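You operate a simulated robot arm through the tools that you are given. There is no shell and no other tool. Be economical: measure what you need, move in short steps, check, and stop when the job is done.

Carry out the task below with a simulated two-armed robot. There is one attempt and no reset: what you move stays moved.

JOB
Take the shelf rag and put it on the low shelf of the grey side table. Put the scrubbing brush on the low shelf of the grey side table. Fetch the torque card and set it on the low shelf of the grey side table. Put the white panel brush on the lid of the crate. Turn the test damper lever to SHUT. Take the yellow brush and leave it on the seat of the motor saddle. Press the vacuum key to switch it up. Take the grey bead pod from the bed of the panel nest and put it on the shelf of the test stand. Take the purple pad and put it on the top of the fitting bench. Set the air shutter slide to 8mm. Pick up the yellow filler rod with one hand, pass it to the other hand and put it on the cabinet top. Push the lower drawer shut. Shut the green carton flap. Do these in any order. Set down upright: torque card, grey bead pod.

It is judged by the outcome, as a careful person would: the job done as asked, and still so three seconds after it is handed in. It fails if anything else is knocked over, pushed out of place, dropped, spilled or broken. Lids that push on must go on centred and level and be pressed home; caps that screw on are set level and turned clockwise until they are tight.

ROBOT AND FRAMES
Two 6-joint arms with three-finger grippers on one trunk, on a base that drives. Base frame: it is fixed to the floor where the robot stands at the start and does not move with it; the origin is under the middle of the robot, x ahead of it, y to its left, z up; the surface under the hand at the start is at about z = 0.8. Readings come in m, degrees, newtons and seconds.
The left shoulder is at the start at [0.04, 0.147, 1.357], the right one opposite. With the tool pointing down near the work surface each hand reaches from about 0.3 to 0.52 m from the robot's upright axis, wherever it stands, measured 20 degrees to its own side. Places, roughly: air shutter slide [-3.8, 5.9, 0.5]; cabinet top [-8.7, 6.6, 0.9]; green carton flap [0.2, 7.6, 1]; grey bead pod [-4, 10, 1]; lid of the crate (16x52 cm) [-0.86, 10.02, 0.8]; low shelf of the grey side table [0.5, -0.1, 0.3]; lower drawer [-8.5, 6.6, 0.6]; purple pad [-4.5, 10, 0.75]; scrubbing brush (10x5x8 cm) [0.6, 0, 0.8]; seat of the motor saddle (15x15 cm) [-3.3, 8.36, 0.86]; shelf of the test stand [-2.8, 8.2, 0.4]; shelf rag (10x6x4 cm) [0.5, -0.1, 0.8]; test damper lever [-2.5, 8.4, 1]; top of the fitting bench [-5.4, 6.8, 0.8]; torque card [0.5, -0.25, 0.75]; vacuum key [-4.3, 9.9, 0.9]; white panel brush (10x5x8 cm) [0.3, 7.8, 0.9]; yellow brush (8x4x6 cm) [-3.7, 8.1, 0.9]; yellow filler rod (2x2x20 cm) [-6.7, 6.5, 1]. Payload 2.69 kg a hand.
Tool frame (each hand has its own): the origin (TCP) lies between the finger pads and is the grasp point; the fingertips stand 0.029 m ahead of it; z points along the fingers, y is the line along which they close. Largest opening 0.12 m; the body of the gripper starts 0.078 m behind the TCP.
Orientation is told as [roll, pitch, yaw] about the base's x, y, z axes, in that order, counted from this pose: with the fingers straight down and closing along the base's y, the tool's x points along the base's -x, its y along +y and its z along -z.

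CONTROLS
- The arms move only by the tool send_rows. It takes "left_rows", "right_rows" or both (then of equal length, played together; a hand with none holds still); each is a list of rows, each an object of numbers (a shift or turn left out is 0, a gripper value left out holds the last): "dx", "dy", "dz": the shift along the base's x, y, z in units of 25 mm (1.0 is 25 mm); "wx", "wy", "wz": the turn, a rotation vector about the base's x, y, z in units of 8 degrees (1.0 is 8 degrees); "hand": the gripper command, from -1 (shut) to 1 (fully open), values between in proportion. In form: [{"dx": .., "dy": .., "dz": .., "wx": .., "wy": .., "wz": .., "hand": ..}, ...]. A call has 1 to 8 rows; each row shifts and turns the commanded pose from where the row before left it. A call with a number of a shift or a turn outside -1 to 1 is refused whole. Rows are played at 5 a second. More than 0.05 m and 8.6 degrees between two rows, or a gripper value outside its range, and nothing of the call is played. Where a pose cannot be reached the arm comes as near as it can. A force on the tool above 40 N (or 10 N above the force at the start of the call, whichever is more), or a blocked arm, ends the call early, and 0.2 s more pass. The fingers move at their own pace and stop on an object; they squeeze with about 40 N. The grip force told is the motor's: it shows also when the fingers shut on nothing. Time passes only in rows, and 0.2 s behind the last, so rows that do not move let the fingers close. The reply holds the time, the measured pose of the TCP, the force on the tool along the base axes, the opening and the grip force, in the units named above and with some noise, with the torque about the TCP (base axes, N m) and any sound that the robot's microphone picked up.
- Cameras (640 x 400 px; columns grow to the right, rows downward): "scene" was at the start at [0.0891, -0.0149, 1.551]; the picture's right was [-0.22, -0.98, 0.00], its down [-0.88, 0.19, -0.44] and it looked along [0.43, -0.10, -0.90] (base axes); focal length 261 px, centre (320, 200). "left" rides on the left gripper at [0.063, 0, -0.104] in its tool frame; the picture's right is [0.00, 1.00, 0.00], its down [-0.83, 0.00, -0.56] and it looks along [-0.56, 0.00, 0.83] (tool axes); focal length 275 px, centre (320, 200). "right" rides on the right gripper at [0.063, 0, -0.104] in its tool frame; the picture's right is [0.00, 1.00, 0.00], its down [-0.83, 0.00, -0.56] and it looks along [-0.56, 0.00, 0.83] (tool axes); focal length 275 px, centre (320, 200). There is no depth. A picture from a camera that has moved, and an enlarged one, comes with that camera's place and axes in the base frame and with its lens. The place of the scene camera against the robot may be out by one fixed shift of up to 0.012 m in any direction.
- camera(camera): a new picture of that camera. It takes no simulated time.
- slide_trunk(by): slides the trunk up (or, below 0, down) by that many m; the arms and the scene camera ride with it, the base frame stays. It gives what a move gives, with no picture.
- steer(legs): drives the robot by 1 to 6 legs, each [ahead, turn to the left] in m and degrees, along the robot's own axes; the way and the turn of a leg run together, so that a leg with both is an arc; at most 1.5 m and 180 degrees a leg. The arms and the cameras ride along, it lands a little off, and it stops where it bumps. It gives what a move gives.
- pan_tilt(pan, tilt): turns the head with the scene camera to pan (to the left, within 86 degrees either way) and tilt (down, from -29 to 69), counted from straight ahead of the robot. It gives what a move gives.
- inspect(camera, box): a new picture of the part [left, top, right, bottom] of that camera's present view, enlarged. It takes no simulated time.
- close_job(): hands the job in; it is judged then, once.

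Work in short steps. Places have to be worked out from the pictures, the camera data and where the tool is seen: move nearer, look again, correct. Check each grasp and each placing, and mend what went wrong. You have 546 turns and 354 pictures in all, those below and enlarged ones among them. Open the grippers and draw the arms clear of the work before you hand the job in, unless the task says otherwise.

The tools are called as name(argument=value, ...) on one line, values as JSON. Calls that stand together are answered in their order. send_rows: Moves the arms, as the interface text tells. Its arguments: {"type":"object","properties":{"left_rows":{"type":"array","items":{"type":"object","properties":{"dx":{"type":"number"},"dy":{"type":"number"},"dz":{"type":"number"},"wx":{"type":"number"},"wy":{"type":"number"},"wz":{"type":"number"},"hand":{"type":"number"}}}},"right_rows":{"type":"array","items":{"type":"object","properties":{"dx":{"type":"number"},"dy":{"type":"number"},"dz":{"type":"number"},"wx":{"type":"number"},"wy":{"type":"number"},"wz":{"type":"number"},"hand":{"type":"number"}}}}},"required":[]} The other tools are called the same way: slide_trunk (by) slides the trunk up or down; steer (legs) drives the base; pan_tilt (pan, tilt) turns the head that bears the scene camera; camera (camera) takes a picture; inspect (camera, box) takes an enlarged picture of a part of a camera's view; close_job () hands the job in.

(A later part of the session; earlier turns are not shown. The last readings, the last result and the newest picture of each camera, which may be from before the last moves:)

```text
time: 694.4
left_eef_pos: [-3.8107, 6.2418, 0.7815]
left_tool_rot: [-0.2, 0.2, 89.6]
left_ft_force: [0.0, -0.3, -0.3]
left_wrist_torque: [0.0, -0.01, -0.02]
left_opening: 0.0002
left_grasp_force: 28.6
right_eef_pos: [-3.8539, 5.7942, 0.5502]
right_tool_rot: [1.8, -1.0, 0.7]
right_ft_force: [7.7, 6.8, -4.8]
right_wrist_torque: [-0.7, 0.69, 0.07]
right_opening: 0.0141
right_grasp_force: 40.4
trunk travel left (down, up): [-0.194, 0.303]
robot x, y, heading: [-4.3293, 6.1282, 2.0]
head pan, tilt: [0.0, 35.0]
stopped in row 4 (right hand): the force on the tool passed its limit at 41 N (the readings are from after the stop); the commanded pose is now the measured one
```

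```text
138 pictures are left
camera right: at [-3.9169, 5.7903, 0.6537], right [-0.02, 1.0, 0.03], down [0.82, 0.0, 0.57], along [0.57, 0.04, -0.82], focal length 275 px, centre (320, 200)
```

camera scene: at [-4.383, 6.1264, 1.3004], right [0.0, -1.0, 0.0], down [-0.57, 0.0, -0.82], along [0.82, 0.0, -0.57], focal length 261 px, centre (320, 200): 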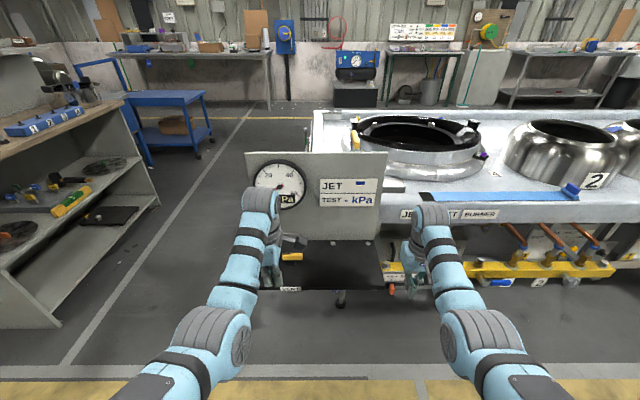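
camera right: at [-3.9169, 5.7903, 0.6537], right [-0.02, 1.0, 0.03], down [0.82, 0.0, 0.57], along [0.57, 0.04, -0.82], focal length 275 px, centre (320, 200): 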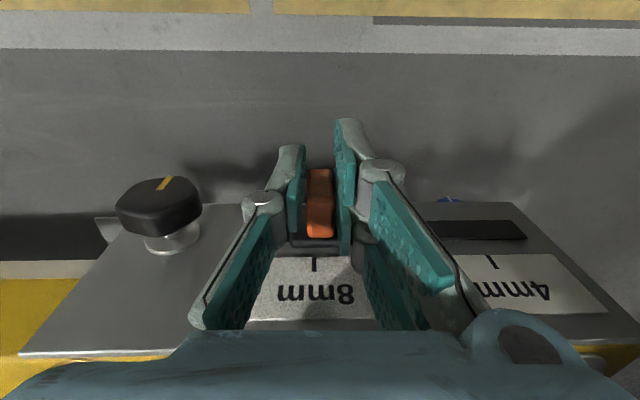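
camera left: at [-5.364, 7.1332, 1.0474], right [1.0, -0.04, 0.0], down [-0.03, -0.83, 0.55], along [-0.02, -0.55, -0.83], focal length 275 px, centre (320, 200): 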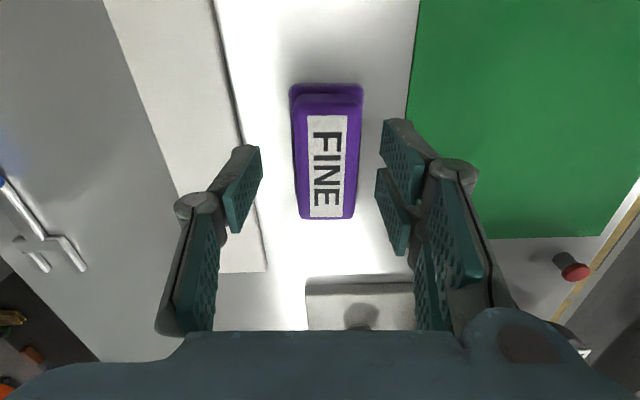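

Very close to the 8mm tick; one more tiny nudge, then release and check.

send_rows(right_rows=[{"dy": -0.12}, {"dy": -0.1}, {"dy": -0.06}])

send_rows(right_rows=[{"hand": -0.5}, {"hand": -0.3}, {"dz": 0.8}, {"dz": 1}, {"dz": 1}])

camera(camera="right")

inspect(camera="right", box=[180, 80, 500, 240])

```text
time: 695.2
left_eef_pos: [-3.8098, 6.2432, 0.7804]
left_tool_rot: [0.1, 0.4, 89.6]
left_ft_force: [-0.4, 0.8, -1.6]
left_wrist_torque: [-0.01, -0.01, 0.02]
left_opening: 0.0
left_grasp_force: 29.1
right_eef_pos: [-3.855, 5.7909, 0.5496]
right_tool_rot: [1.8, -0.8, 0.8]
right_ft_force: [11.3, 29.9, -17.6]
right_wrist_torque: [-0.1, -0.67, 0.28]
right_opening: 0.0139
right_grasp_force: 40.7
trunk travel left (down, up): [-0.194, 0.303]
robot x, y, heading: [-4.3337, 6.129, 2.3]
head pan, tilt: [0.0, 35.0]
```

```text
time: 696.4
left_eef_pos: [-3.8111, 6.2432, 0.7823]
left_tool_rot: [-0.3, 0.3, 89.6]
left_ft_force: [0.3, -0.5, 0.0]
left_wrist_torque: [-0.01, 0.01, 0.01]
left_opening: 0.0
left_grasp_force: 28.6
right_eef_pos: [-3.8551, 5.787, 0.6219]
right_tool_rot: [1.6, -0.8, 0.5]
right_ft_force: [0.5, 0.2, 0.1]
right_wrist_torque: [0.0, -0.02, -0.03]
right_opening: 0.042
right_grasp_force: 0.0
trunk travel left (down, up): [-0.194, 0.303]
robot x, y, heading: [-4.3324, 6.1299, 2.3]
head pan, tilt: [0.0, 35.0]
```

```text
137 pictures are left
camera right: at [-3.9182, 5.7837, 0.7249], right [-0.02, 1.0, 0.03], down [0.82, 0.0, 0.57], along [0.57, 0.03, -0.82], focal length 275 px, centre (320, 200)
```

right: 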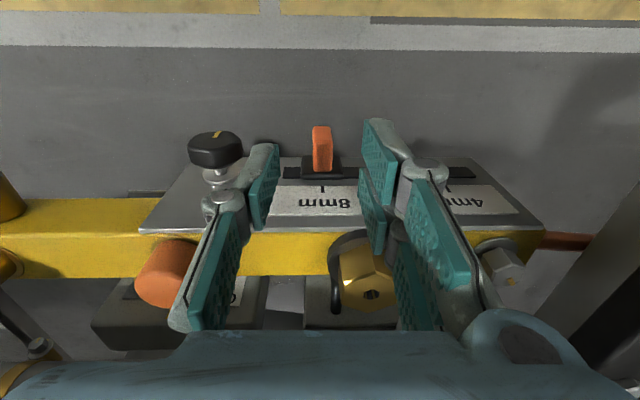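

```text
2.00 times, centred on (340, 160) of right
camera zoom: at [-3.9182, 5.7837, 0.7249], right [-0.02, 1.0, 0.03], down [0.82, 0.0, 0.57], along [0.57, 0.03, -0.82], focal length 551 px, centre (280, 280)
```

zoom: 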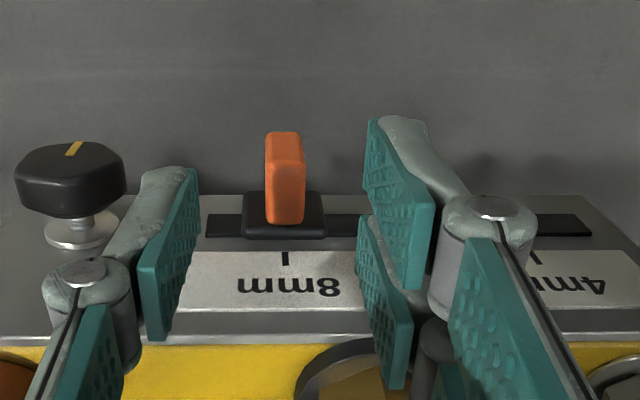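

Carriage, tab and 8mm tick line up exactly. Lift away, then navigate around the fitting bench's north end toward the rod at (−6.7,6.5).

send_rows(right_rows=[{"dz": 1}, {"dz": 1}, {"dz": 1, "hand": -1}, {"dz": 0.5}])

steer(legs=[[-0.14, 0], [0, 88], [1.5, 0], [0.75, 0], [0, 90]])

slide_trunk(by=0.3)

pan_tilt(pan=0, tilt=25)

camera(camera="scene")

```text
time: 697.4
left_eef_pos: [-3.8114, 6.2421, 0.7814]
left_tool_rot: [-0.1, 0.2, 89.5]
left_ft_force: [0.2, -0.7, 0.0]
left_wrist_torque: [-0.01, 0.0, -0.02]
left_opening: 0.0
left_grasp_force: 28.2
right_eef_pos: [-3.8569, 5.787, 0.7086]
right_tool_rot: [1.7, -0.9, 0.8]
right_ft_force: [-0.5, 0.4, 0.7]
right_wrist_torque: [-0.04, 0.0, 0.01]
right_opening: 0.0
right_grasp_force: 28.4
trunk travel left (down, up): [-0.194, 0.303]
robot x, y, heading: [-4.3313, 6.1283, 2.1]
head pan, tilt: [0.0, 35.0]
```

```text
time: 700.9
left_eef_pos: [-4.2313, 6.5984, 0.782]
left_tool_rot: [-0.3, 0.3, 140.4]
left_ft_force: [0.1, -0.6, -0.2]
left_wrist_torque: [-0.01, 0.0, 0.03]
left_opening: 0.0
left_grasp_force: 27.6
right_eef_pos: [-3.9047, 6.2628, 0.7075]
right_tool_rot: [0.6, 0.8, 50.7]
right_ft_force: [-6.2, -4.0, 5.5]
right_wrist_torque: [0.45, -0.56, 0.2]
right_opening: 0.0001
right_grasp_force: 28.9
trunk travel left (down, up): [-0.194, 0.303]
robot x, y, heading: [-4.4666, 6.1245, 52.8]
head pan, tilt: [0.0, 35.0]
stopped in leg 2: the force on the tool passed its limit at 141 N (the readings are from after the stop); the commanded pose is now the measured one
```

```text
time: 703.9
left_eef_pos: [-4.2319, 6.5991, 1.0811]
left_tool_rot: [-0.2, 0.2, 140.3]
left_ft_force: [1.0, -0.2, 0.4]
left_wrist_torque: [-0.01, 0.02, 0.03]
left_opening: 0.0004
left_grasp_force: 28.7
right_eef_pos: [-3.9028, 6.2623, 1.0053]
right_tool_rot: [0.7, 0.9, 50.7]
right_ft_force: [-1.0, 0.1, 0.1]
right_wrist_torque: [-0.04, -0.02, 0.03]
right_opening: 0.0
right_grasp_force: 28.4
trunk travel left (down, up): [-0.494, 0.003]
robot x, y, heading: [-4.4737, 6.1219, 52.7]
head pan, tilt: [0.0, 35.0]
```

```text
time: 704.7
left_eef_pos: [-4.2311, 6.5981, 1.0808]
left_tool_rot: [-0.1, 0.1, 140.4]
left_ft_force: [0.2, 0.1, 0.7]
left_wrist_torque: [-0.01, 0.04, -0.01]
left_opening: 0.0
left_grasp_force: 28.2
right_eef_pos: [-3.9021, 6.2624, 1.0044]
right_tool_rot: [0.6, 0.9, 50.8]
right_ft_force: [-0.3, -0.4, 0.3]
right_wrist_torque: [0.03, 0.01, -0.02]
right_opening: 0.0
right_grasp_force: 27.8
trunk travel left (down, up): [-0.494, 0.003]
robot x, y, heading: [-4.4707, 6.1263, 52.8]
head pan, tilt: [0.0, 25.0]
```

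```text
135 pictures are left
camera scene: at [-4.3952, 6.2122, 1.6151], right [0.8, -0.6, 0.0], down [-0.26, -0.34, -0.91], along [0.55, 0.72, -0.42], focal length 261 px, centre (320, 200)
```

scene: 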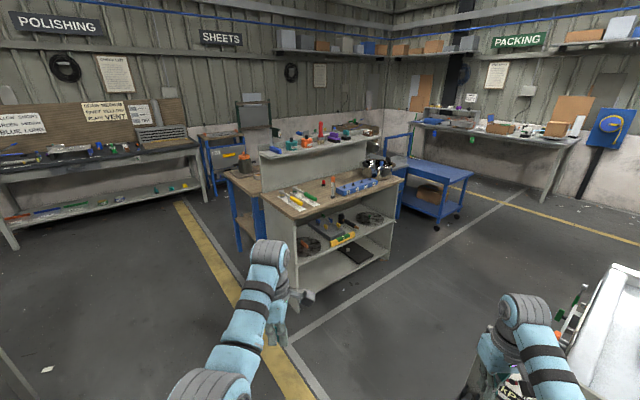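

The right hand bumped something by the gauge panel. Inspect there.

pan_tilt(pan=-45, tilt=50)

camera(camera="scene")

camera(camera="right")

```text
time: 705.8
left_eef_pos: [-4.2316, 6.598, 1.0802]
left_tool_rot: [-0.2, 0.2, 140.4]
left_ft_force: [0.5, 0.0, 0.2]
left_wrist_torque: [0.01, 0.0, 0.01]
left_opening: 0.0001
left_grasp_force: 28.4
right_eef_pos: [-3.9033, 6.2625, 1.0043]
right_tool_rot: [0.6, 1.0, 50.8]
right_ft_force: [0.0, 0.3, 0.4]
right_wrist_torque: [0.04, 0.0, -0.02]
right_opening: 0.0
right_grasp_force: 28.4
trunk travel left (down, up): [-0.494, 0.003]
robot x, y, heading: [-4.4707, 6.1215, 52.8]
head pan, tilt: [-45.0, 50.0]
```

```text
134 pictures are left
camera scene: at [-4.3747, 6.1494, 1.5777], right [0.14, -0.99, 0.0], down [-0.76, -0.1, -0.64], along [0.64, 0.09, -0.77], focal length 261 px, centre (320, 200)
```

scene: 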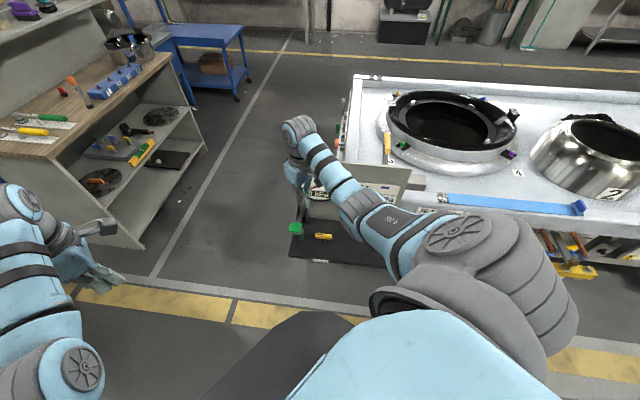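

```text
133 pictures are left
camera right: at [-3.9389, 6.2145, 1.1095], right [-0.78, 0.63, 0.01], down [0.53, 0.65, 0.54], along [0.34, 0.43, -0.84], focal length 275 px, centre (320, 200)
```

right: 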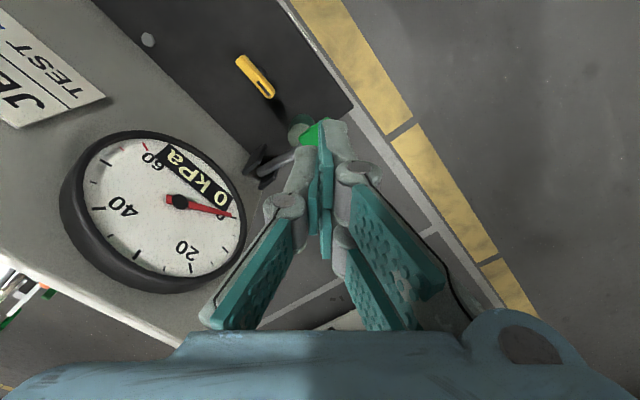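

I need to compare the vent lever with its earlier state; return to the earlier viewpoint (−4.42,7.16, heading −93) and take the same view.

steer(legs=[[0, 37], [1.04, 0], [0, 177]])

pan_tilt(pan=20, tilt=30)

inspect(camera="scene", box=[80, 150, 360, 325])

```text
time: 720.0
left_eef_pos: [-4.4262, 6.6205, 1.0802]
left_tool_rot: [-0.1, 0.1, -7.7]
left_ft_force: [-0.4, -0.4, -0.3]
left_wrist_torque: [0.02, -0.04, -0.01]
left_opening: 0.0
left_grasp_force: 28.1
right_eef_pos: [-4.8828, 6.7316, 1.0048]
right_tool_rot: [0.6, 0.9, -97.5]
right_ft_force: [-0.1, 0.0, -1.0]
right_wrist_torque: [-0.03, -0.02, -0.01]
right_opening: 0.0003
right_grasp_force: 28.4
trunk travel left (down, up): [-0.494, 0.003]
robot x, y, heading: [-4.4751, 7.1475, -95.1]
head pan, tilt: [-45.0, 50.0]
```

```text
time: 721.3
left_eef_pos: [-4.4252, 6.6206, 1.0806]
left_tool_rot: [-0.1, 0.2, -7.6]
left_ft_force: [-0.1, 0.6, 0.5]
left_wrist_torque: [-0.05, -0.04, 0.01]
left_opening: 0.0003
left_grasp_force: 27.7
right_eef_pos: [-4.8831, 6.7316, 1.0039]
right_tool_rot: [0.6, 0.9, -97.5]
right_ft_force: [-0.2, 0.0, 0.6]
right_wrist_torque: [0.02, 0.03, 0.01]
right_opening: 0.0
right_grasp_force: 28.6
trunk travel left (down, up): [-0.494, 0.003]
robot x, y, heading: [-4.4699, 7.1453, -95.5]
head pan, tilt: [20.0, 30.0]
```

```text
2.29 times, centred on (220, 238) of scene
camera zoom: at [-4.4442, 7.0403, 1.6072], right [-0.97, -0.25, 0.0], down [-0.13, 0.48, -0.87], along [0.22, -0.84, -0.5], focal length 597 px, centre (549, 114)
```

zoom: 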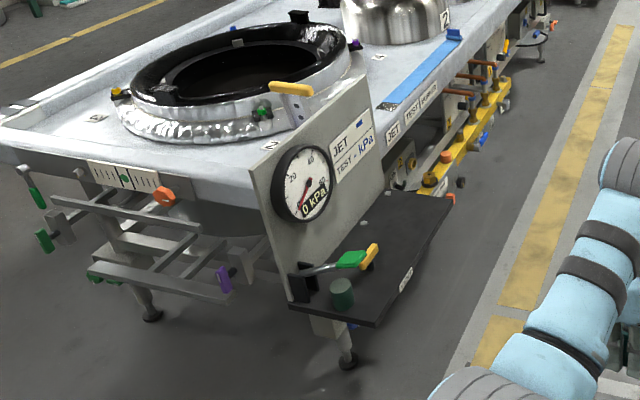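

The lever is unchanged. Now navigate around the north end to the rod.

steer(legs=[[0, -174.5], [1.2, 0], [0, 90], [1.4, 0]])

pan_tilt(pan=25, tilt=20)

camera(camera="scene")

```text
time: 745.0
left_eef_pos: [-6.3527, 8.3344, 1.0805]
left_tool_rot: [-0.2, 0.1, -95.1]
left_ft_force: [0.1, 0.1, -0.2]
left_wrist_torque: [0.02, 0.02, 0.0]
left_opening: 0.0
left_grasp_force: 28.5
right_eef_pos: [-6.2603, 8.7951, 1.0039]
right_tool_rot: [0.6, 1.0, 175.2]
right_ft_force: [-0.1, 0.3, 0.5]
right_wrist_torque: [-0.01, 0.02, -0.03]
right_opening: 0.0
right_grasp_force: 28.3
trunk travel left (down, up): [-0.494, 0.003]
robot x, y, heading: [-5.8285, 8.4055, 177.0]
head pan, tilt: [20.0, 30.0]
```

```text
time: 745.7
left_eef_pos: [-6.3537, 8.3349, 1.0805]
left_tool_rot: [-0.2, 0.1, -95.2]
left_ft_force: [-0.6, 0.4, 0.1]
left_wrist_torque: [0.01, 0.03, -0.01]
left_opening: 0.0001
left_grasp_force: 29.0
right_eef_pos: [-6.2622, 8.7953, 1.0045]
right_tool_rot: [0.6, 0.9, 175.0]
right_ft_force: [0.7, -0.6, 0.1]
right_wrist_torque: [0.04, 0.02, -0.01]
right_opening: 0.0
right_grasp_force: 28.7
trunk travel left (down, up): [-0.494, 0.003]
robot x, y, heading: [-5.8291, 8.4039, 177.3]
head pan, tilt: [25.0, 20.0]
```

```text
131 pictures are left
camera scene: at [-5.9253, 8.3692, 1.6232], right [-0.38, 0.93, 0.0], down [0.32, 0.13, -0.94], along [-0.87, -0.35, -0.34], focal length 261 px, centre (320, 200)
```

scene: 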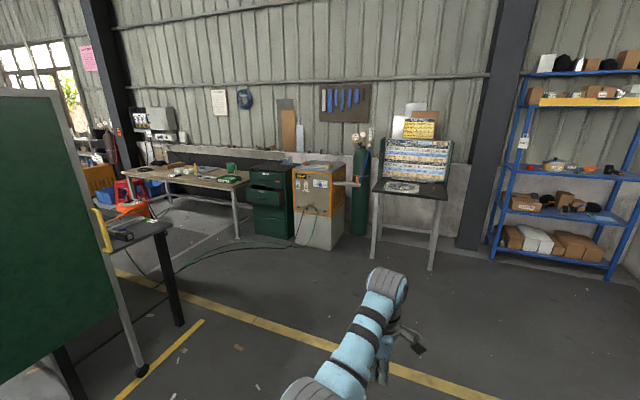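

The welding table (with the rod) is behind the green screen; the green drawer cabinet is by the far wall. Drive to about (−7.0,7.6) and look at the table.

steer(legs=[[0, 35], [1.35, 0], [0, 55]])

pan_tilt(pan=0, tilt=30)

camera(camera="scene")

```text
time: 756.5
left_eef_pos: [-6.9283, 7.1627, 1.0813]
left_tool_rot: [-0.2, 0.0, -7.6]
left_ft_force: [-0.8, 0.7, -0.2]
left_wrist_torque: [0.04, 0.0, -0.03]
left_opening: 0.0001
left_grasp_force: 28.6
right_eef_pos: [-7.3844, 7.2745, 1.0048]
right_tool_rot: [0.6, 0.9, -97.4]
right_ft_force: [0.6, -0.3, -0.9]
right_wrist_torque: [0.01, 0.0, 0.03]
right_opening: 0.0002
right_grasp_force: 28.4
trunk travel left (down, up): [-0.494, 0.003]
robot x, y, heading: [-6.9765, 7.6883, -95.1]
head pan, tilt: [25.0, 20.0]
```

```text
time: 757.4
left_eef_pos: [-6.9278, 7.1637, 1.0805]
left_tool_rot: [-0.3, 0.2, -7.8]
left_ft_force: [-0.4, 0.0, 0.1]
left_wrist_torque: [0.0, 0.0, 0.0]
left_opening: 0.0
left_grasp_force: 28.7
right_eef_pos: [-7.3842, 7.2752, 1.004]
right_tool_rot: [0.6, 0.9, -97.5]
right_ft_force: [-0.7, 0.5, 0.3]
right_wrist_torque: [0.02, -0.01, 0.03]
right_opening: 0.0002
right_grasp_force: 28.5
trunk travel left (down, up): [-0.494, 0.003]
robot x, y, heading: [-6.9739, 7.6916, -95.4]
head pan, tilt: [0.0, 30.0]
```

```text
130 pictures are left
camera scene: at [-6.977, 7.5811, 1.6072], right [-1.0, 0.09, 0.0], down [0.05, 0.5, -0.87], along [-0.08, -0.86, -0.5], focal length 261 px, centre (320, 200)
```

scene: 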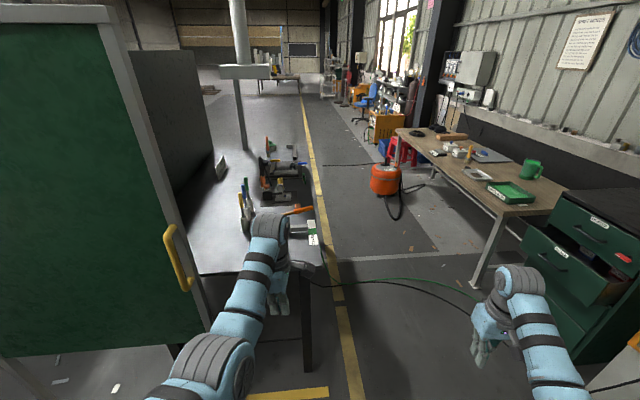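

inspect(camera="scene", box=[180, 120, 340, 260])

inspect(camera="scene", box=[480, 170, 640, 340])

```text
2.86 times, centred on (260, 190) of scene
camera zoom: at [-6.977, 7.5811, 1.6072], right [-1.0, 0.09, 0.0], down [0.05, 0.5, -0.87], along [-0.08, -0.86, -0.5], focal length 746 px, centre (491, 229)
```

zoom: 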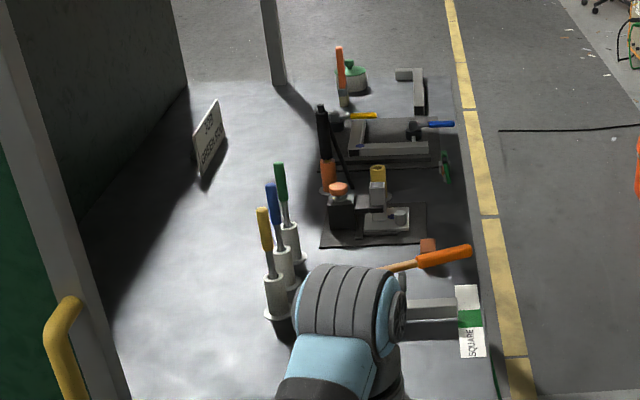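

```text
2.35 times, centred on (560, 255) of scene
camera zoom: at [-6.977, 7.5811, 1.6072], right [-1.0, 0.09, 0.0], down [0.05, 0.5, -0.87], along [-0.08, -0.86, -0.5], focal length 614 px, centre (-245, 71)
```

zoom: 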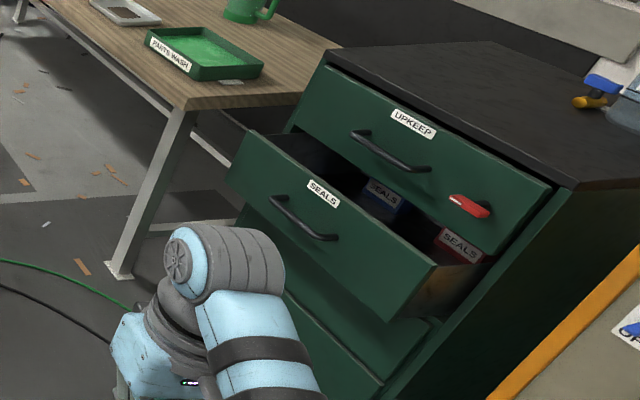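

The yellow rod stands in a cup at ≈(−6.71,6.51), top z≈1.04. Plan: right hand grips its top from the west side; left hand receives it with a horizontal tool pointing right. First I test that left-hand orientation here in free space.

send_rows(left_rows=[{"dx": 0.9, "dz": -0.9}, {"dx": 0.9, "dz": -0.9}, {"dx": 0.9, "dz": -0.9}, {"dx": 0.9, "dz": -0.6}, {"dx": 0.9}, {"dx": 0.6}])

send_rows(left_rows=[{"wy": 1, "wx": 0.08}, {"wy": 1, "wx": 0.08}, {"wy": 1, "wx": 0.08}, {"wy": 1, "wx": 0.08}, {"wy": 1, "wx": 0.08}, {"wy": 1, "wx": 0.08}, {"wy": 1, "wx": 0.08}, {"wy": 1, "wx": 0.08}])

send_rows(left_rows=[{"wy": 1, "wx": 0.08}, {"wy": 1, "wx": 0.08}, {"wy": 1, "wx": 0.08}, {"wy": 0.25}])

```text
time: 758.8
left_eef_pos: [-6.8007, 7.1648, 0.9963]
left_tool_rot: [-0.1, 0.2, -7.7]
left_ft_force: [0.3, 1.2, 0.5]
left_wrist_torque: [-0.01, 0.01, -0.02]
left_opening: 0.0001
left_grasp_force: 28.1
right_eef_pos: [-7.3835, 7.2746, 1.005]
right_tool_rot: [0.5, 0.9, -97.4]
right_ft_force: [0.3, 0.8, 1.0]
right_wrist_torque: [-0.02, 0.05, 0.02]
right_opening: 0.0
right_grasp_force: 28.6
trunk travel left (down, up): [-0.494, 0.003]
robot x, y, heading: [-6.9768, 7.6941, -95.2]
head pan, tilt: [0.0, 30.0]
```

```text
time: 760.6
left_eef_pos: [-6.8169, 7.2117, 1.012]
left_tool_rot: [-6.6, 64.3, -11.7]
left_ft_force: [0.8, 0.6, 0.8]
left_wrist_torque: [-0.01, 0.0, -0.03]
left_opening: 0.0
left_grasp_force: 28.8
left hand out of reach, approached as far as the arm can: row 6, 7, 8
right_eef_pos: [-7.3838, 7.2757, 1.0051]
right_tool_rot: [0.6, 0.9, -97.4]
right_ft_force: [-0.6, -0.2, 0.3]
right_wrist_torque: [0.0, 0.0, -0.01]
right_opening: 0.0001
right_grasp_force: 28.6
trunk travel left (down, up): [-0.494, 0.003]
robot x, y, heading: [-6.9759, 7.6941, -95.2]
head pan, tilt: [0.0, 30.0]
```

```text
time: 761.6
left_eef_pos: [-6.8361, 7.2611, 1.0393]
left_tool_rot: [-99.3, 86.7, -103.6]
left_ft_force: [-0.4, -1.3, 0.5]
left_wrist_torque: [0.0, -0.02, 0.0]
left_opening: 0.0001
left_grasp_force: 28.5
left hand out of reach, approached as far as the arm can: row 1, 2, 3
right_eef_pos: [-7.3838, 7.2741, 1.0044]
right_tool_rot: [0.6, 0.9, -97.4]
right_ft_force: [0.1, 0.9, -0.7]
right_wrist_torque: [-0.04, -0.01, -0.03]
right_opening: 0.0
right_grasp_force: 28.4
trunk travel left (down, up): [-0.494, 0.003]
robot x, y, heading: [-6.9741, 7.6925, -95.4]
head pan, tilt: [0.0, 30.0]
```

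The orientation is reachable. Now drive to the west side of the table: via (−7.5,7.3) to (−7.5,6.68), facing +x.

steer(legs=[[0, -42], [0.72, 0], [0, 47], [0.5, 0], [0, 90]])

pan_tilt(pan=0, tilt=40)

camera(camera="scene")

```text
time: 776.1
left_eef_pos: [-7.0763, 6.8732, 1.0376]
left_tool_rot: [-97.5, 86.8, -4.1]
left_ft_force: [-0.6, 0.4, 0.7]
left_wrist_torque: [0.02, 0.0, -0.01]
left_opening: 0.0
left_grasp_force: 28.3
right_eef_pos: [-7.016, 6.3291, 1.0045]
right_tool_rot: [0.6, 0.9, 0.4]
right_ft_force: [-0.3, 0.2, -0.5]
right_wrist_torque: [-0.01, -0.02, -0.01]
right_opening: 0.0003
right_grasp_force: 28.2
trunk travel left (down, up): [-0.494, 0.003]
robot x, y, heading: [-7.4856, 6.6774, 2.6]
head pan, tilt: [0.0, 30.0]
```

```text
time: 776.8
left_eef_pos: [-7.0764, 6.8726, 1.0383]
left_tool_rot: [-97.8, 86.9, -4.4]
left_ft_force: [0.2, 0.0, -0.7]
left_wrist_torque: [-0.02, -0.03, 0.02]
left_opening: 0.0002
left_grasp_force: 28.8
right_eef_pos: [-7.0166, 6.3273, 1.0055]
right_tool_rot: [0.7, 0.9, 0.4]
right_ft_force: [0.4, 0.2, 0.2]
right_wrist_torque: [0.0, -0.01, -0.03]
right_opening: 0.0001
right_grasp_force: 28.3
trunk travel left (down, up): [-0.494, 0.003]
robot x, y, heading: [-7.4873, 6.6758, 2.4]
head pan, tilt: [0.0, 40.0]
```

```text
127 pictures are left
camera scene: at [-7.3729, 6.6805, 1.5919], right [0.04, -1.0, 0.0], down [-0.64, -0.03, -0.77], along [0.77, 0.03, -0.64], focal length 261 px, centre (320, 200)
```

scene: 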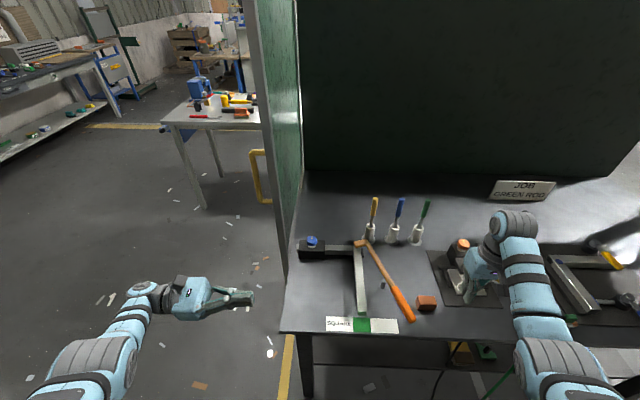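

Yellow rod at (−6.68,6.513), top z≈1.02; the screen's post stands at (−6.84,6.80), so I keep the left hand back. Tilt the right tool 30° forward, align in y, and pull the left hand back.

send_rows(right_rows=[{"wy": -1, "dy": 0.9}, {"wy": -1, "dy": 0.9}, {"wy": -1, "dy": 0.9}, {"wy": -0.75, "dy": 0.9}, {"dy": 0.9, "hand": -0.1}, {"dy": 0.9}, {"dy": 0.9}, {"dy": 0.9}], left_rows=[{"dx": -0.5, "dy": 0.5}, {"dx": -0.5, "dy": 0.5}, {"dx": -0.5, "dy": 0.5}, {"dx": -0.5, "dy": 0.5}, {}, {}, {}, {}])

camera(camera="right")

camera(camera="scene")

```text
time: 778.6
left_eef_pos: [-7.1268, 6.9243, 1.0387]
left_tool_rot: [-99.0, 86.6, -5.6]
left_ft_force: [0.0, -0.6, 0.7]
left_wrist_torque: [0.02, -0.01, 0.02]
left_opening: 0.0003
left_grasp_force: 28.8
right_eef_pos: [-7.0158, 6.5113, 1.005]
right_tool_rot: [0.3, -29.0, 0.5]
right_ft_force: [0.5, -0.6, 0.2]
right_wrist_torque: [0.0, -0.01, -0.01]
right_opening: 0.054
right_grasp_force: 0.1
trunk travel left (down, up): [-0.494, 0.003]
robot x, y, heading: [-7.4892, 6.678, 2.2]
head pan, tilt: [0.0, 40.0]
```

```text
126 pictures are left
camera right: at [-7.1205, 6.51, 1.0655], right [-0.01, 1.0, 0.0], down [0.46, 0.01, 0.89], along [0.89, 0.01, -0.46], focal length 275 px, centre (320, 200)
```

right: 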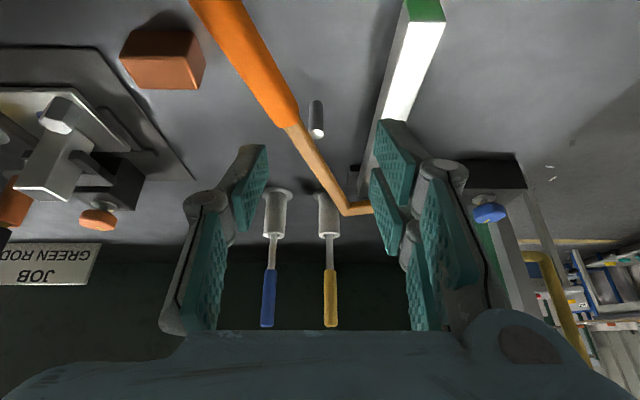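

```text
125 pictures are left
camera scene: at [-7.3732, 6.6825, 1.5918], right [0.04, -1.0, 0.0], down [-0.64, -0.03, -0.77], along [0.77, 0.03, -0.64], focal length 261 px, centre (320, 200)
```

scene: 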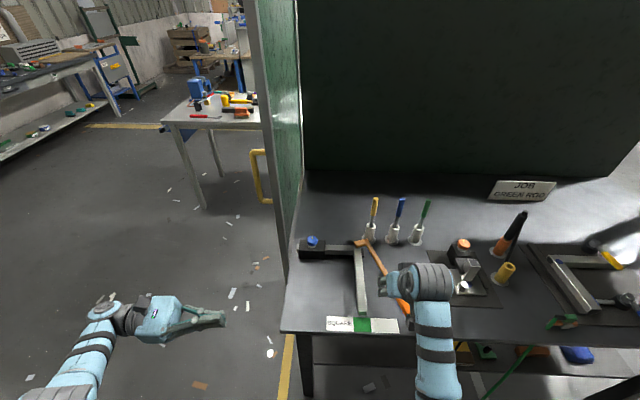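

Rod: y≈6.528, yellow grip z 0.97–1.046. Adjust y, drive 0.2 m, then extend to it.

send_rows(right_rows=[{"dy": 0.7}])

steer(legs=[[0.2, -2]])

camera(camera="right")

```text
time: 779.0
left_eef_pos: [-7.1272, 6.9243, 1.0393]
left_tool_rot: [-98.2, 86.8, -4.8]
left_ft_force: [-0.7, -0.5, 0.1]
left_wrist_torque: [-0.01, 0.03, -0.02]
left_opening: 0.0002
left_grasp_force: 28.9
right_eef_pos: [-7.0154, 6.5275, 1.0051]
right_tool_rot: [0.2, -29.1, 0.4]
right_ft_force: [0.1, 0.5, 0.5]
right_wrist_torque: [0.0, 0.02, -0.01]
right_opening: 0.0542
right_grasp_force: 0.0
trunk travel left (down, up): [-0.494, 0.003]
robot x, y, heading: [-7.4871, 6.68, 2.2]
head pan, tilt: [0.0, 40.0]
```

```text
time: 780.6
left_eef_pos: [-6.9235, 6.916, 1.0397]
left_tool_rot: [-97.7, 86.5, -6.1]
left_ft_force: [-0.3, 0.3, -0.3]
left_wrist_torque: [0.0, -0.01, 0.06]
left_opening: 0.0
left_grasp_force: 28.0
right_eef_pos: [-6.8258, 6.5171, 1.0064]
right_tool_rot: [0.3, -29.2, -1.4]
right_ft_force: [-0.9, 0.5, -0.6]
right_wrist_torque: [-0.01, -0.04, 0.03]
right_opening: 0.054
right_grasp_force: 0.0
trunk travel left (down, up): [-0.494, 0.003]
robot x, y, heading: [-7.2859, 6.6831, 0.8]
head pan, tilt: [0.0, 40.0]
```

```text
124 pictures are left
camera right: at [-6.9299, 6.5196, 1.0662], right [0.02, 1.0, 0.0], down [0.45, -0.01, 0.89], along [0.89, -0.01, -0.45], focal length 275 px, centre (320, 200)
```

right: 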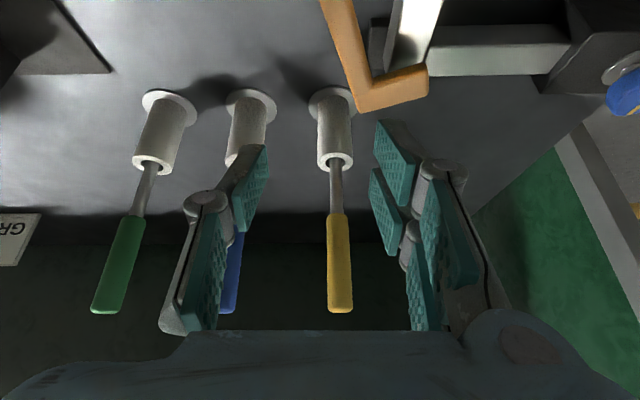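

Rod refined to (−6.655,6.536). Align y and extend forward to straddle it.

send_rows(right_rows=[{"dy": 0.75}, {"dx": 1}, {"dx": 1}, {"dx": 1}, {"dx": 1}, {"dx": 1}, {"dx": 1}, {"dx": 0.6}])

camera(camera="right")

```text
time: 782.4
left_eef_pos: [-6.9183, 6.9172, 1.0379]
left_tool_rot: [-97.8, 86.8, -6.5]
left_ft_force: [-0.3, -0.2, 0.7]
left_wrist_torque: [0.01, -0.02, -0.02]
left_opening: 0.0
left_grasp_force: 27.9
right_eef_pos: [-6.6549, 6.5364, 1.0055]
right_tool_rot: [0.5, -29.1, -1.5]
right_ft_force: [-0.2, 0.3, -0.3]
right_wrist_torque: [0.0, 0.01, 0.0]
right_opening: 0.054
right_grasp_force: 0.0
trunk travel left (down, up): [-0.494, 0.003]
robot x, y, heading: [-7.2893, 6.6823, 0.5]
head pan, tilt: [0.0, 40.0]
```

```text
123 pictures are left
camera right: at [-6.7605, 6.5385, 1.0654], right [0.02, 1.0, 0.0], down [0.46, -0.01, 0.89], along [0.89, -0.01, -0.46], focal length 275 px, centre (320, 200)
```

right: 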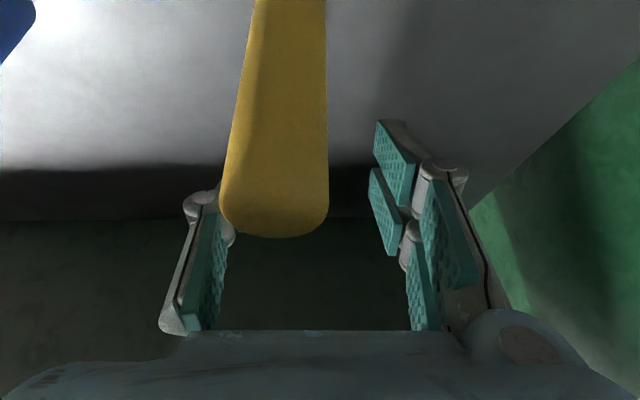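

I overshot: the rod is really at (−6.705,6.53), still between the fingers. Back up 5 cm.

send_rows(right_rows=[{"dx": -0.7, "dy": -0.2}, {"dx": -0.7}, {"dx": -0.6}, {}])

camera(camera="right")

```text
time: 783.4
left_eef_pos: [-6.9203, 6.9176, 1.0392]
left_tool_rot: [-98.0, 86.8, -6.3]
left_ft_force: [-0.2, -0.8, 0.7]
left_wrist_torque: [0.03, -0.01, 0.02]
left_opening: 0.0002
left_grasp_force: 27.8
right_eef_pos: [-6.7077, 6.5317, 1.0039]
right_tool_rot: [0.4, -29.0, -1.4]
right_ft_force: [-0.4, -0.1, -0.7]
right_wrist_torque: [-0.02, -0.01, -0.03]
right_opening: 0.054
right_grasp_force: 0.1
trunk travel left (down, up): [-0.494, 0.003]
robot x, y, heading: [-7.2863, 6.6843, 0.6]
head pan, tilt: [0.0, 40.0]
```

```text
122 pictures are left
camera right: at [-6.812, 6.5328, 1.0637], right [0.02, 1.0, 0.0], down [0.46, -0.01, 0.89], along [0.89, -0.01, -0.46], focal length 275 px, centre (320, 200)
```

right: 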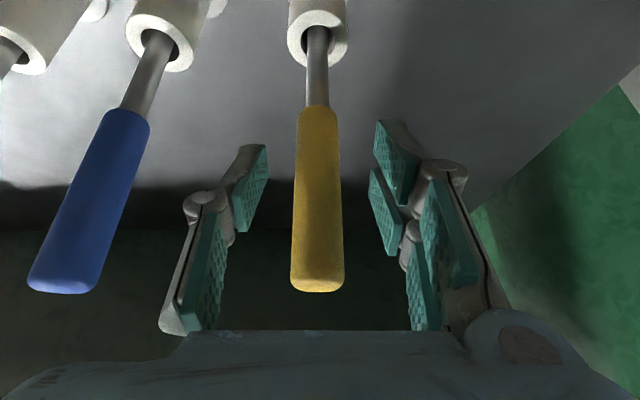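

Perfectly centred at TCP depth. Close and check grip.

send_rows(right_rows=[{"hand": -0.5}, {"hand": -0.8}, {"hand": -1}, {}, {}])

send_rows(right_rows=[{"dz": 0.5}, {"dz": 0.8}, {"dz": 0.8}, {"dz": 0.8}, {"dz": 0.8}, {"dz": 0.8}])

camera(camera="right")

camera(camera="scene")

```text
time: 784.6
left_eef_pos: [-6.9201, 6.9179, 1.0387]
left_tool_rot: [-98.3, 86.8, -6.9]
left_ft_force: [0.1, -0.2, -0.1]
left_wrist_torque: [-0.01, 0.01, 0.02]
left_opening: 0.0001
left_grasp_force: 28.4
right_eef_pos: [-6.7073, 6.531, 1.0038]
right_tool_rot: [0.4, -29.1, -1.4]
right_ft_force: [0.4, 2.7, -0.1]
right_wrist_torque: [1.08, -0.26, 0.06]
right_opening: 0.0119
right_grasp_force: 37.6
trunk travel left (down, up): [-0.494, 0.003]
robot x, y, heading: [-7.2825, 6.6815, 0.8]
head pan, tilt: [0.0, 40.0]
```

```text
time: 786.0
left_eef_pos: [-6.9198, 6.9159, 1.0384]
left_tool_rot: [-98.0, 86.8, -6.4]
left_ft_force: [-0.3, 0.0, -0.1]
left_wrist_torque: [-0.01, 0.01, 0.03]
left_opening: 0.0001
left_grasp_force: 28.4
right_eef_pos: [-6.7078, 6.5326, 1.1184]
right_tool_rot: [0.5, -29.1, -1.5]
right_ft_force: [0.7, 0.5, 0.6]
right_wrist_torque: [-0.01, 0.0, 0.01]
right_opening: 0.0
right_grasp_force: 28.2
trunk travel left (down, up): [-0.494, 0.003]
robot x, y, heading: [-7.286, 6.6814, 0.5]
head pan, tilt: [0.0, 40.0]
```

```text
121 pictures are left
camera right: at [-6.8114, 6.5338, 1.1783], right [0.02, 1.0, 0.0], down [0.46, -0.01, 0.89], along [0.89, -0.01, -0.46], focal length 275 px, centre (320, 200)
```

right: 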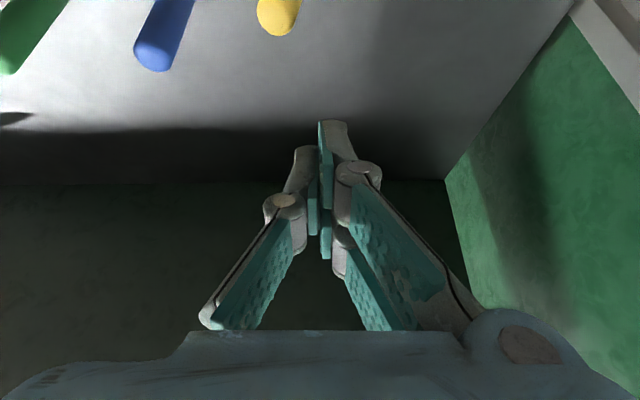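

```text
120 pictures are left
camera scene: at [-7.1739, 6.6829, 1.5918], right [0.01, -1.0, 0.0], down [-0.64, -0.01, -0.77], along [0.77, 0.01, -0.64], focal length 261 px, centre (320, 200)
```

scene: 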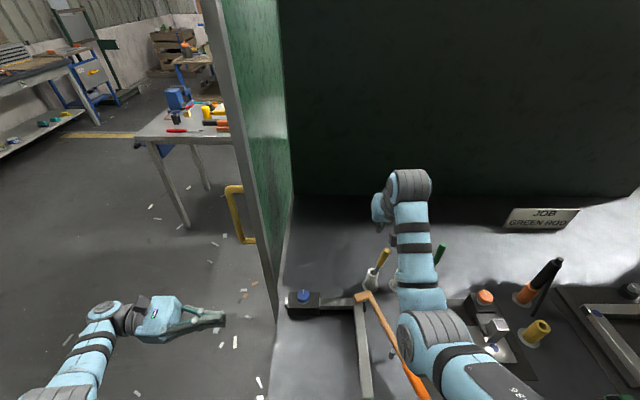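

The grip slipped and the rod now leans in its cup. Pull the hand back and look carefully.

send_rows(right_rows=[{"dx": -1}, {"dx": -1}, {"dx": -1}, {"dx": -1, "hand": -0.1}, {"dx": -1}, {"dx": -0.5}])

camera(camera="right")

inspect(camera="scene", box=[300, 180, 500, 305])

```text
time: 787.6
left_eef_pos: [-6.9188, 6.9163, 1.0375]
left_tool_rot: [-98.3, 86.8, -6.7]
left_ft_force: [0.3, 0.8, 0.5]
left_wrist_torque: [0.01, -0.02, -0.01]
left_opening: 0.0
left_grasp_force: 28.2
right_eef_pos: [-6.8226, 6.5049, 1.1405]
right_tool_rot: [-4.2, -33.9, -1.1]
right_ft_force: [-0.4, -0.4, 0.6]
right_wrist_torque: [-0.03, -0.01, 0.02]
right_opening: 0.0539
right_grasp_force: 0.1
right hand out of reach, approached as far as the arm can: row 5, 6
trunk travel left (down, up): [-0.494, 0.003]
robot x, y, heading: [-7.2865, 6.6883, 0.7]
head pan, tilt: [0.0, 40.0]
stopped in row 6 (right hand): the arm was blocked; the commanded pose is now the measured one
```

```text
119 pictures are left
camera right: at [-6.9308, 6.515, 1.1914], right [0.05, 1.0, -0.06], down [0.38, 0.04, 0.92], along [0.92, -0.07, -0.38], focal length 275 px, centre (320, 200)
```

right: 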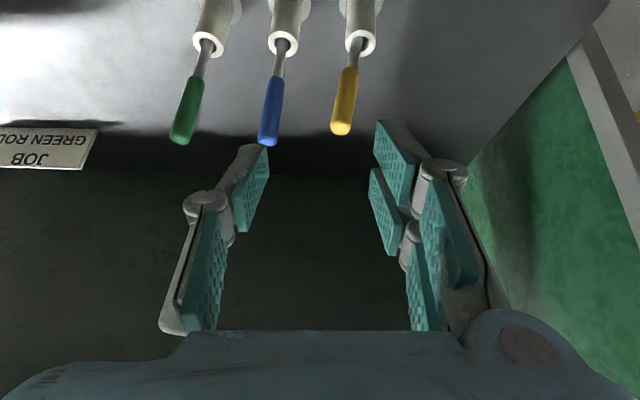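

```text
3.20 times, centred on (400, 242) of scene
camera zoom: at [-7.1735, 6.6829, 1.5918], right [0.01, -1.0, 0.0], down [-0.64, -0.01, -0.77], along [0.77, 0.01, -0.64], focal length 836 px, centre (64, 64)
```

zoom: 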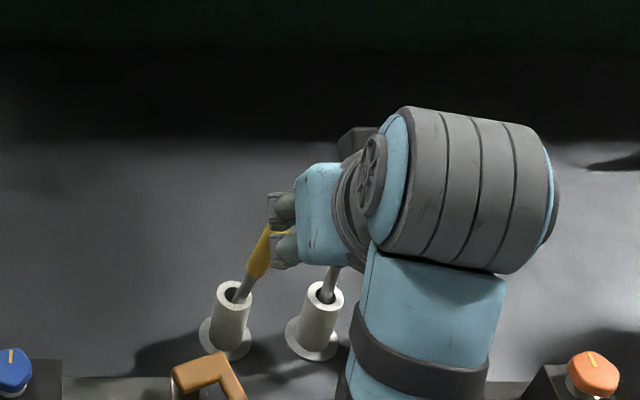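

The yellow rod is back in its cup, leaning slightly toward me: at z≈1.01 it is at ≈(−6.755,6.521). Lower the right hand and fix its orientation, then re-approach.

send_rows(right_rows=[{"dz": -0.8, "wx": 0.3, "wy": 0.3}, {"dz": -0.8, "wx": 0.22, "wy": 0.3}, {"dz": -0.8}, {"dz": -0.8}, {"dz": -0.8}, {}])

camera(camera="right")

```text
time: 789.0
left_eef_pos: [-6.9209, 6.9169, 1.0386]
left_tool_rot: [-98.0, 86.9, -6.5]
left_ft_force: [-0.1, -0.2, -0.2]
left_wrist_torque: [0.04, 0.0, 0.01]
left_opening: 0.0002
left_grasp_force: 27.9
right_eef_pos: [-6.823, 6.5083, 1.0392]
right_tool_rot: [0.8, -28.7, -3.4]
right_ft_force: [0.9, 0.9, 0.5]
right_wrist_torque: [0.01, -0.02, 0.0]
right_opening: 0.0539
right_grasp_force: 0.1
trunk travel left (down, up): [-0.494, 0.003]
robot x, y, heading: [-7.2872, 6.6865, 0.5]
head pan, tilt: [0.0, 40.0]
```

```text
117 pictures are left
camera right: at [-6.927, 6.5131, 1.0997], right [0.05, 1.0, 0.01], down [0.46, -0.03, 0.89], along [0.89, -0.04, -0.46], focal length 275 px, centre (320, 200)
```

right: 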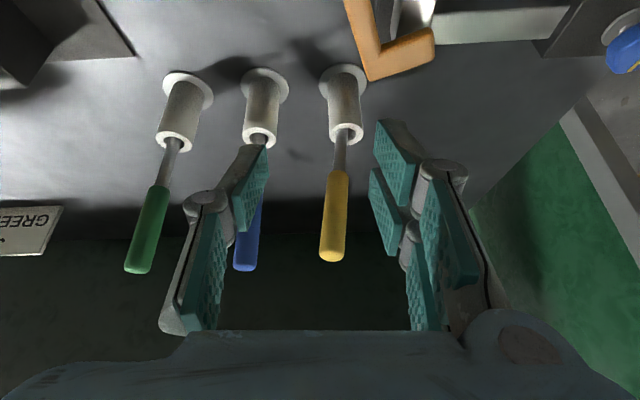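

Refined: at z 1.012 the rod is at (−6.743,6.5175). Move there precisely.

send_rows(right_rows=[{"dy": 0.4, "dz": -0.6}, {"dz": -0.5}, {"dx": 0.8}, {"dx": 0.8}, {"dx": 0.8}, {"dx": 0.8}, {}])

camera(camera="right")

```text
time: 790.6
left_eef_pos: [-6.9201, 6.9165, 1.0392]
left_tool_rot: [-98.1, 86.8, -6.4]
left_ft_force: [-0.2, -0.6, -0.1]
left_wrist_torque: [0.0, -0.02, 0.0]
left_opening: 0.0
left_grasp_force: 28.6
right_eef_pos: [-6.7424, 6.5185, 1.0107]
right_tool_rot: [0.9, -28.6, -3.4]
right_ft_force: [0.8, -0.5, 0.7]
right_wrist_torque: [0.01, -0.03, 0.04]
right_opening: 0.0541
right_grasp_force: 0.0
trunk travel left (down, up): [-0.494, 0.003]
robot x, y, heading: [-7.2881, 6.6857, 0.5]
head pan, tilt: [0.0, 40.0]
```

```text
116 pictures are left
camera right: at [-6.8466, 6.5231, 1.0728], right [0.05, 1.0, 0.01], down [0.46, -0.03, 0.89], along [0.89, -0.04, -0.46], focal length 275 px, centre (320, 200)
```

right: 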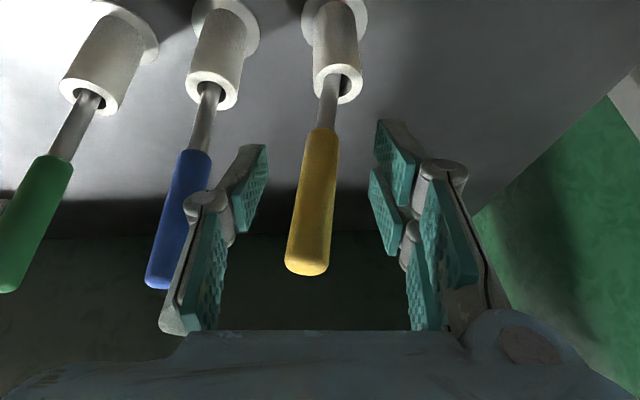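

Two-view geometry puts the rod exactly at the TCP. Close.

send_rows(right_rows=[{"hand": -0.4}, {"hand": -0.7}, {"hand": -1}, {}, {}])

camera(camera="right")

```text
time: 791.8
left_eef_pos: [-6.9184, 6.9204, 1.0385]
left_tool_rot: [-101.7, 86.8, -10.2]
left_ft_force: [0.0, -0.9, 0.8]
left_wrist_torque: [0.02, 0.02, -0.01]
left_opening: 0.0
left_grasp_force: 28.4
right_eef_pos: [-6.7434, 6.523, 1.0115]
right_tool_rot: [0.9, -28.7, -3.4]
right_ft_force: [0.4, 17.0, -2.0]
right_wrist_torque: [1.55, 0.01, 0.33]
right_opening: 0.0162
right_grasp_force: 40.2
trunk travel left (down, up): [-0.494, 0.003]
robot x, y, heading: [-7.2907, 6.6809, 0.6]
head pan, tilt: [0.0, 40.0]
```

```text
115 pictures are left
camera right: at [-6.8464, 6.5271, 1.073], right [0.05, 1.0, 0.01], down [0.46, -0.03, 0.89], along [0.89, -0.04, -0.46], focal length 275 px, centre (320, 200)
```

right: 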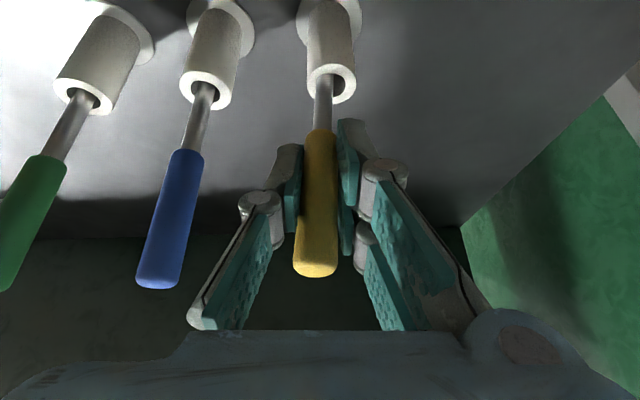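

Good grip (16 mm). Lift along the rod axis.

send_rows(right_rows=[{"dz": 0.6, "dx": -0.1, "dy": -0.05}, {"dz": 0.7, "dx": -0.12, "dy": -0.08}, {"dz": 0.7, "dx": -0.12, "dy": -0.08}, {"dz": 0.7, "dx": -0.1}, {"dz": 0.7}, {"dz": 0.7}])

camera(camera="right")

```text
time: 793.2
left_eef_pos: [-6.9205, 6.9178, 1.038]
left_tool_rot: [-98.0, 86.7, -6.4]
left_ft_force: [0.4, -0.7, 0.5]
left_wrist_torque: [-0.01, 0.0, -0.01]
left_opening: 0.0001
left_grasp_force: 28.1
right_eef_pos: [-6.7543, 6.514, 1.1135]
right_tool_rot: [0.8, -28.7, -3.5]
right_ft_force: [0.5, -0.6, -0.9]
right_wrist_torque: [-0.01, 0.02, -0.01]
right_opening: 0.0158
right_grasp_force: 40.0
trunk travel left (down, up): [-0.494, 0.003]
robot x, y, heading: [-7.2906, 6.6827, 0.4]
head pan, tilt: [0.0, 40.0]
```

```text
114 pictures are left
camera right: at [-6.8574, 6.5193, 1.176], right [0.05, 1.0, 0.01], down [0.46, -0.03, 0.89], along [0.89, -0.04, -0.46], focal length 275 px, centre (320, 200)
```

right: 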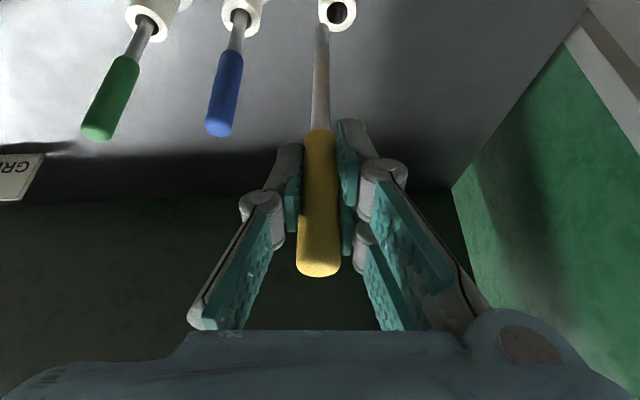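

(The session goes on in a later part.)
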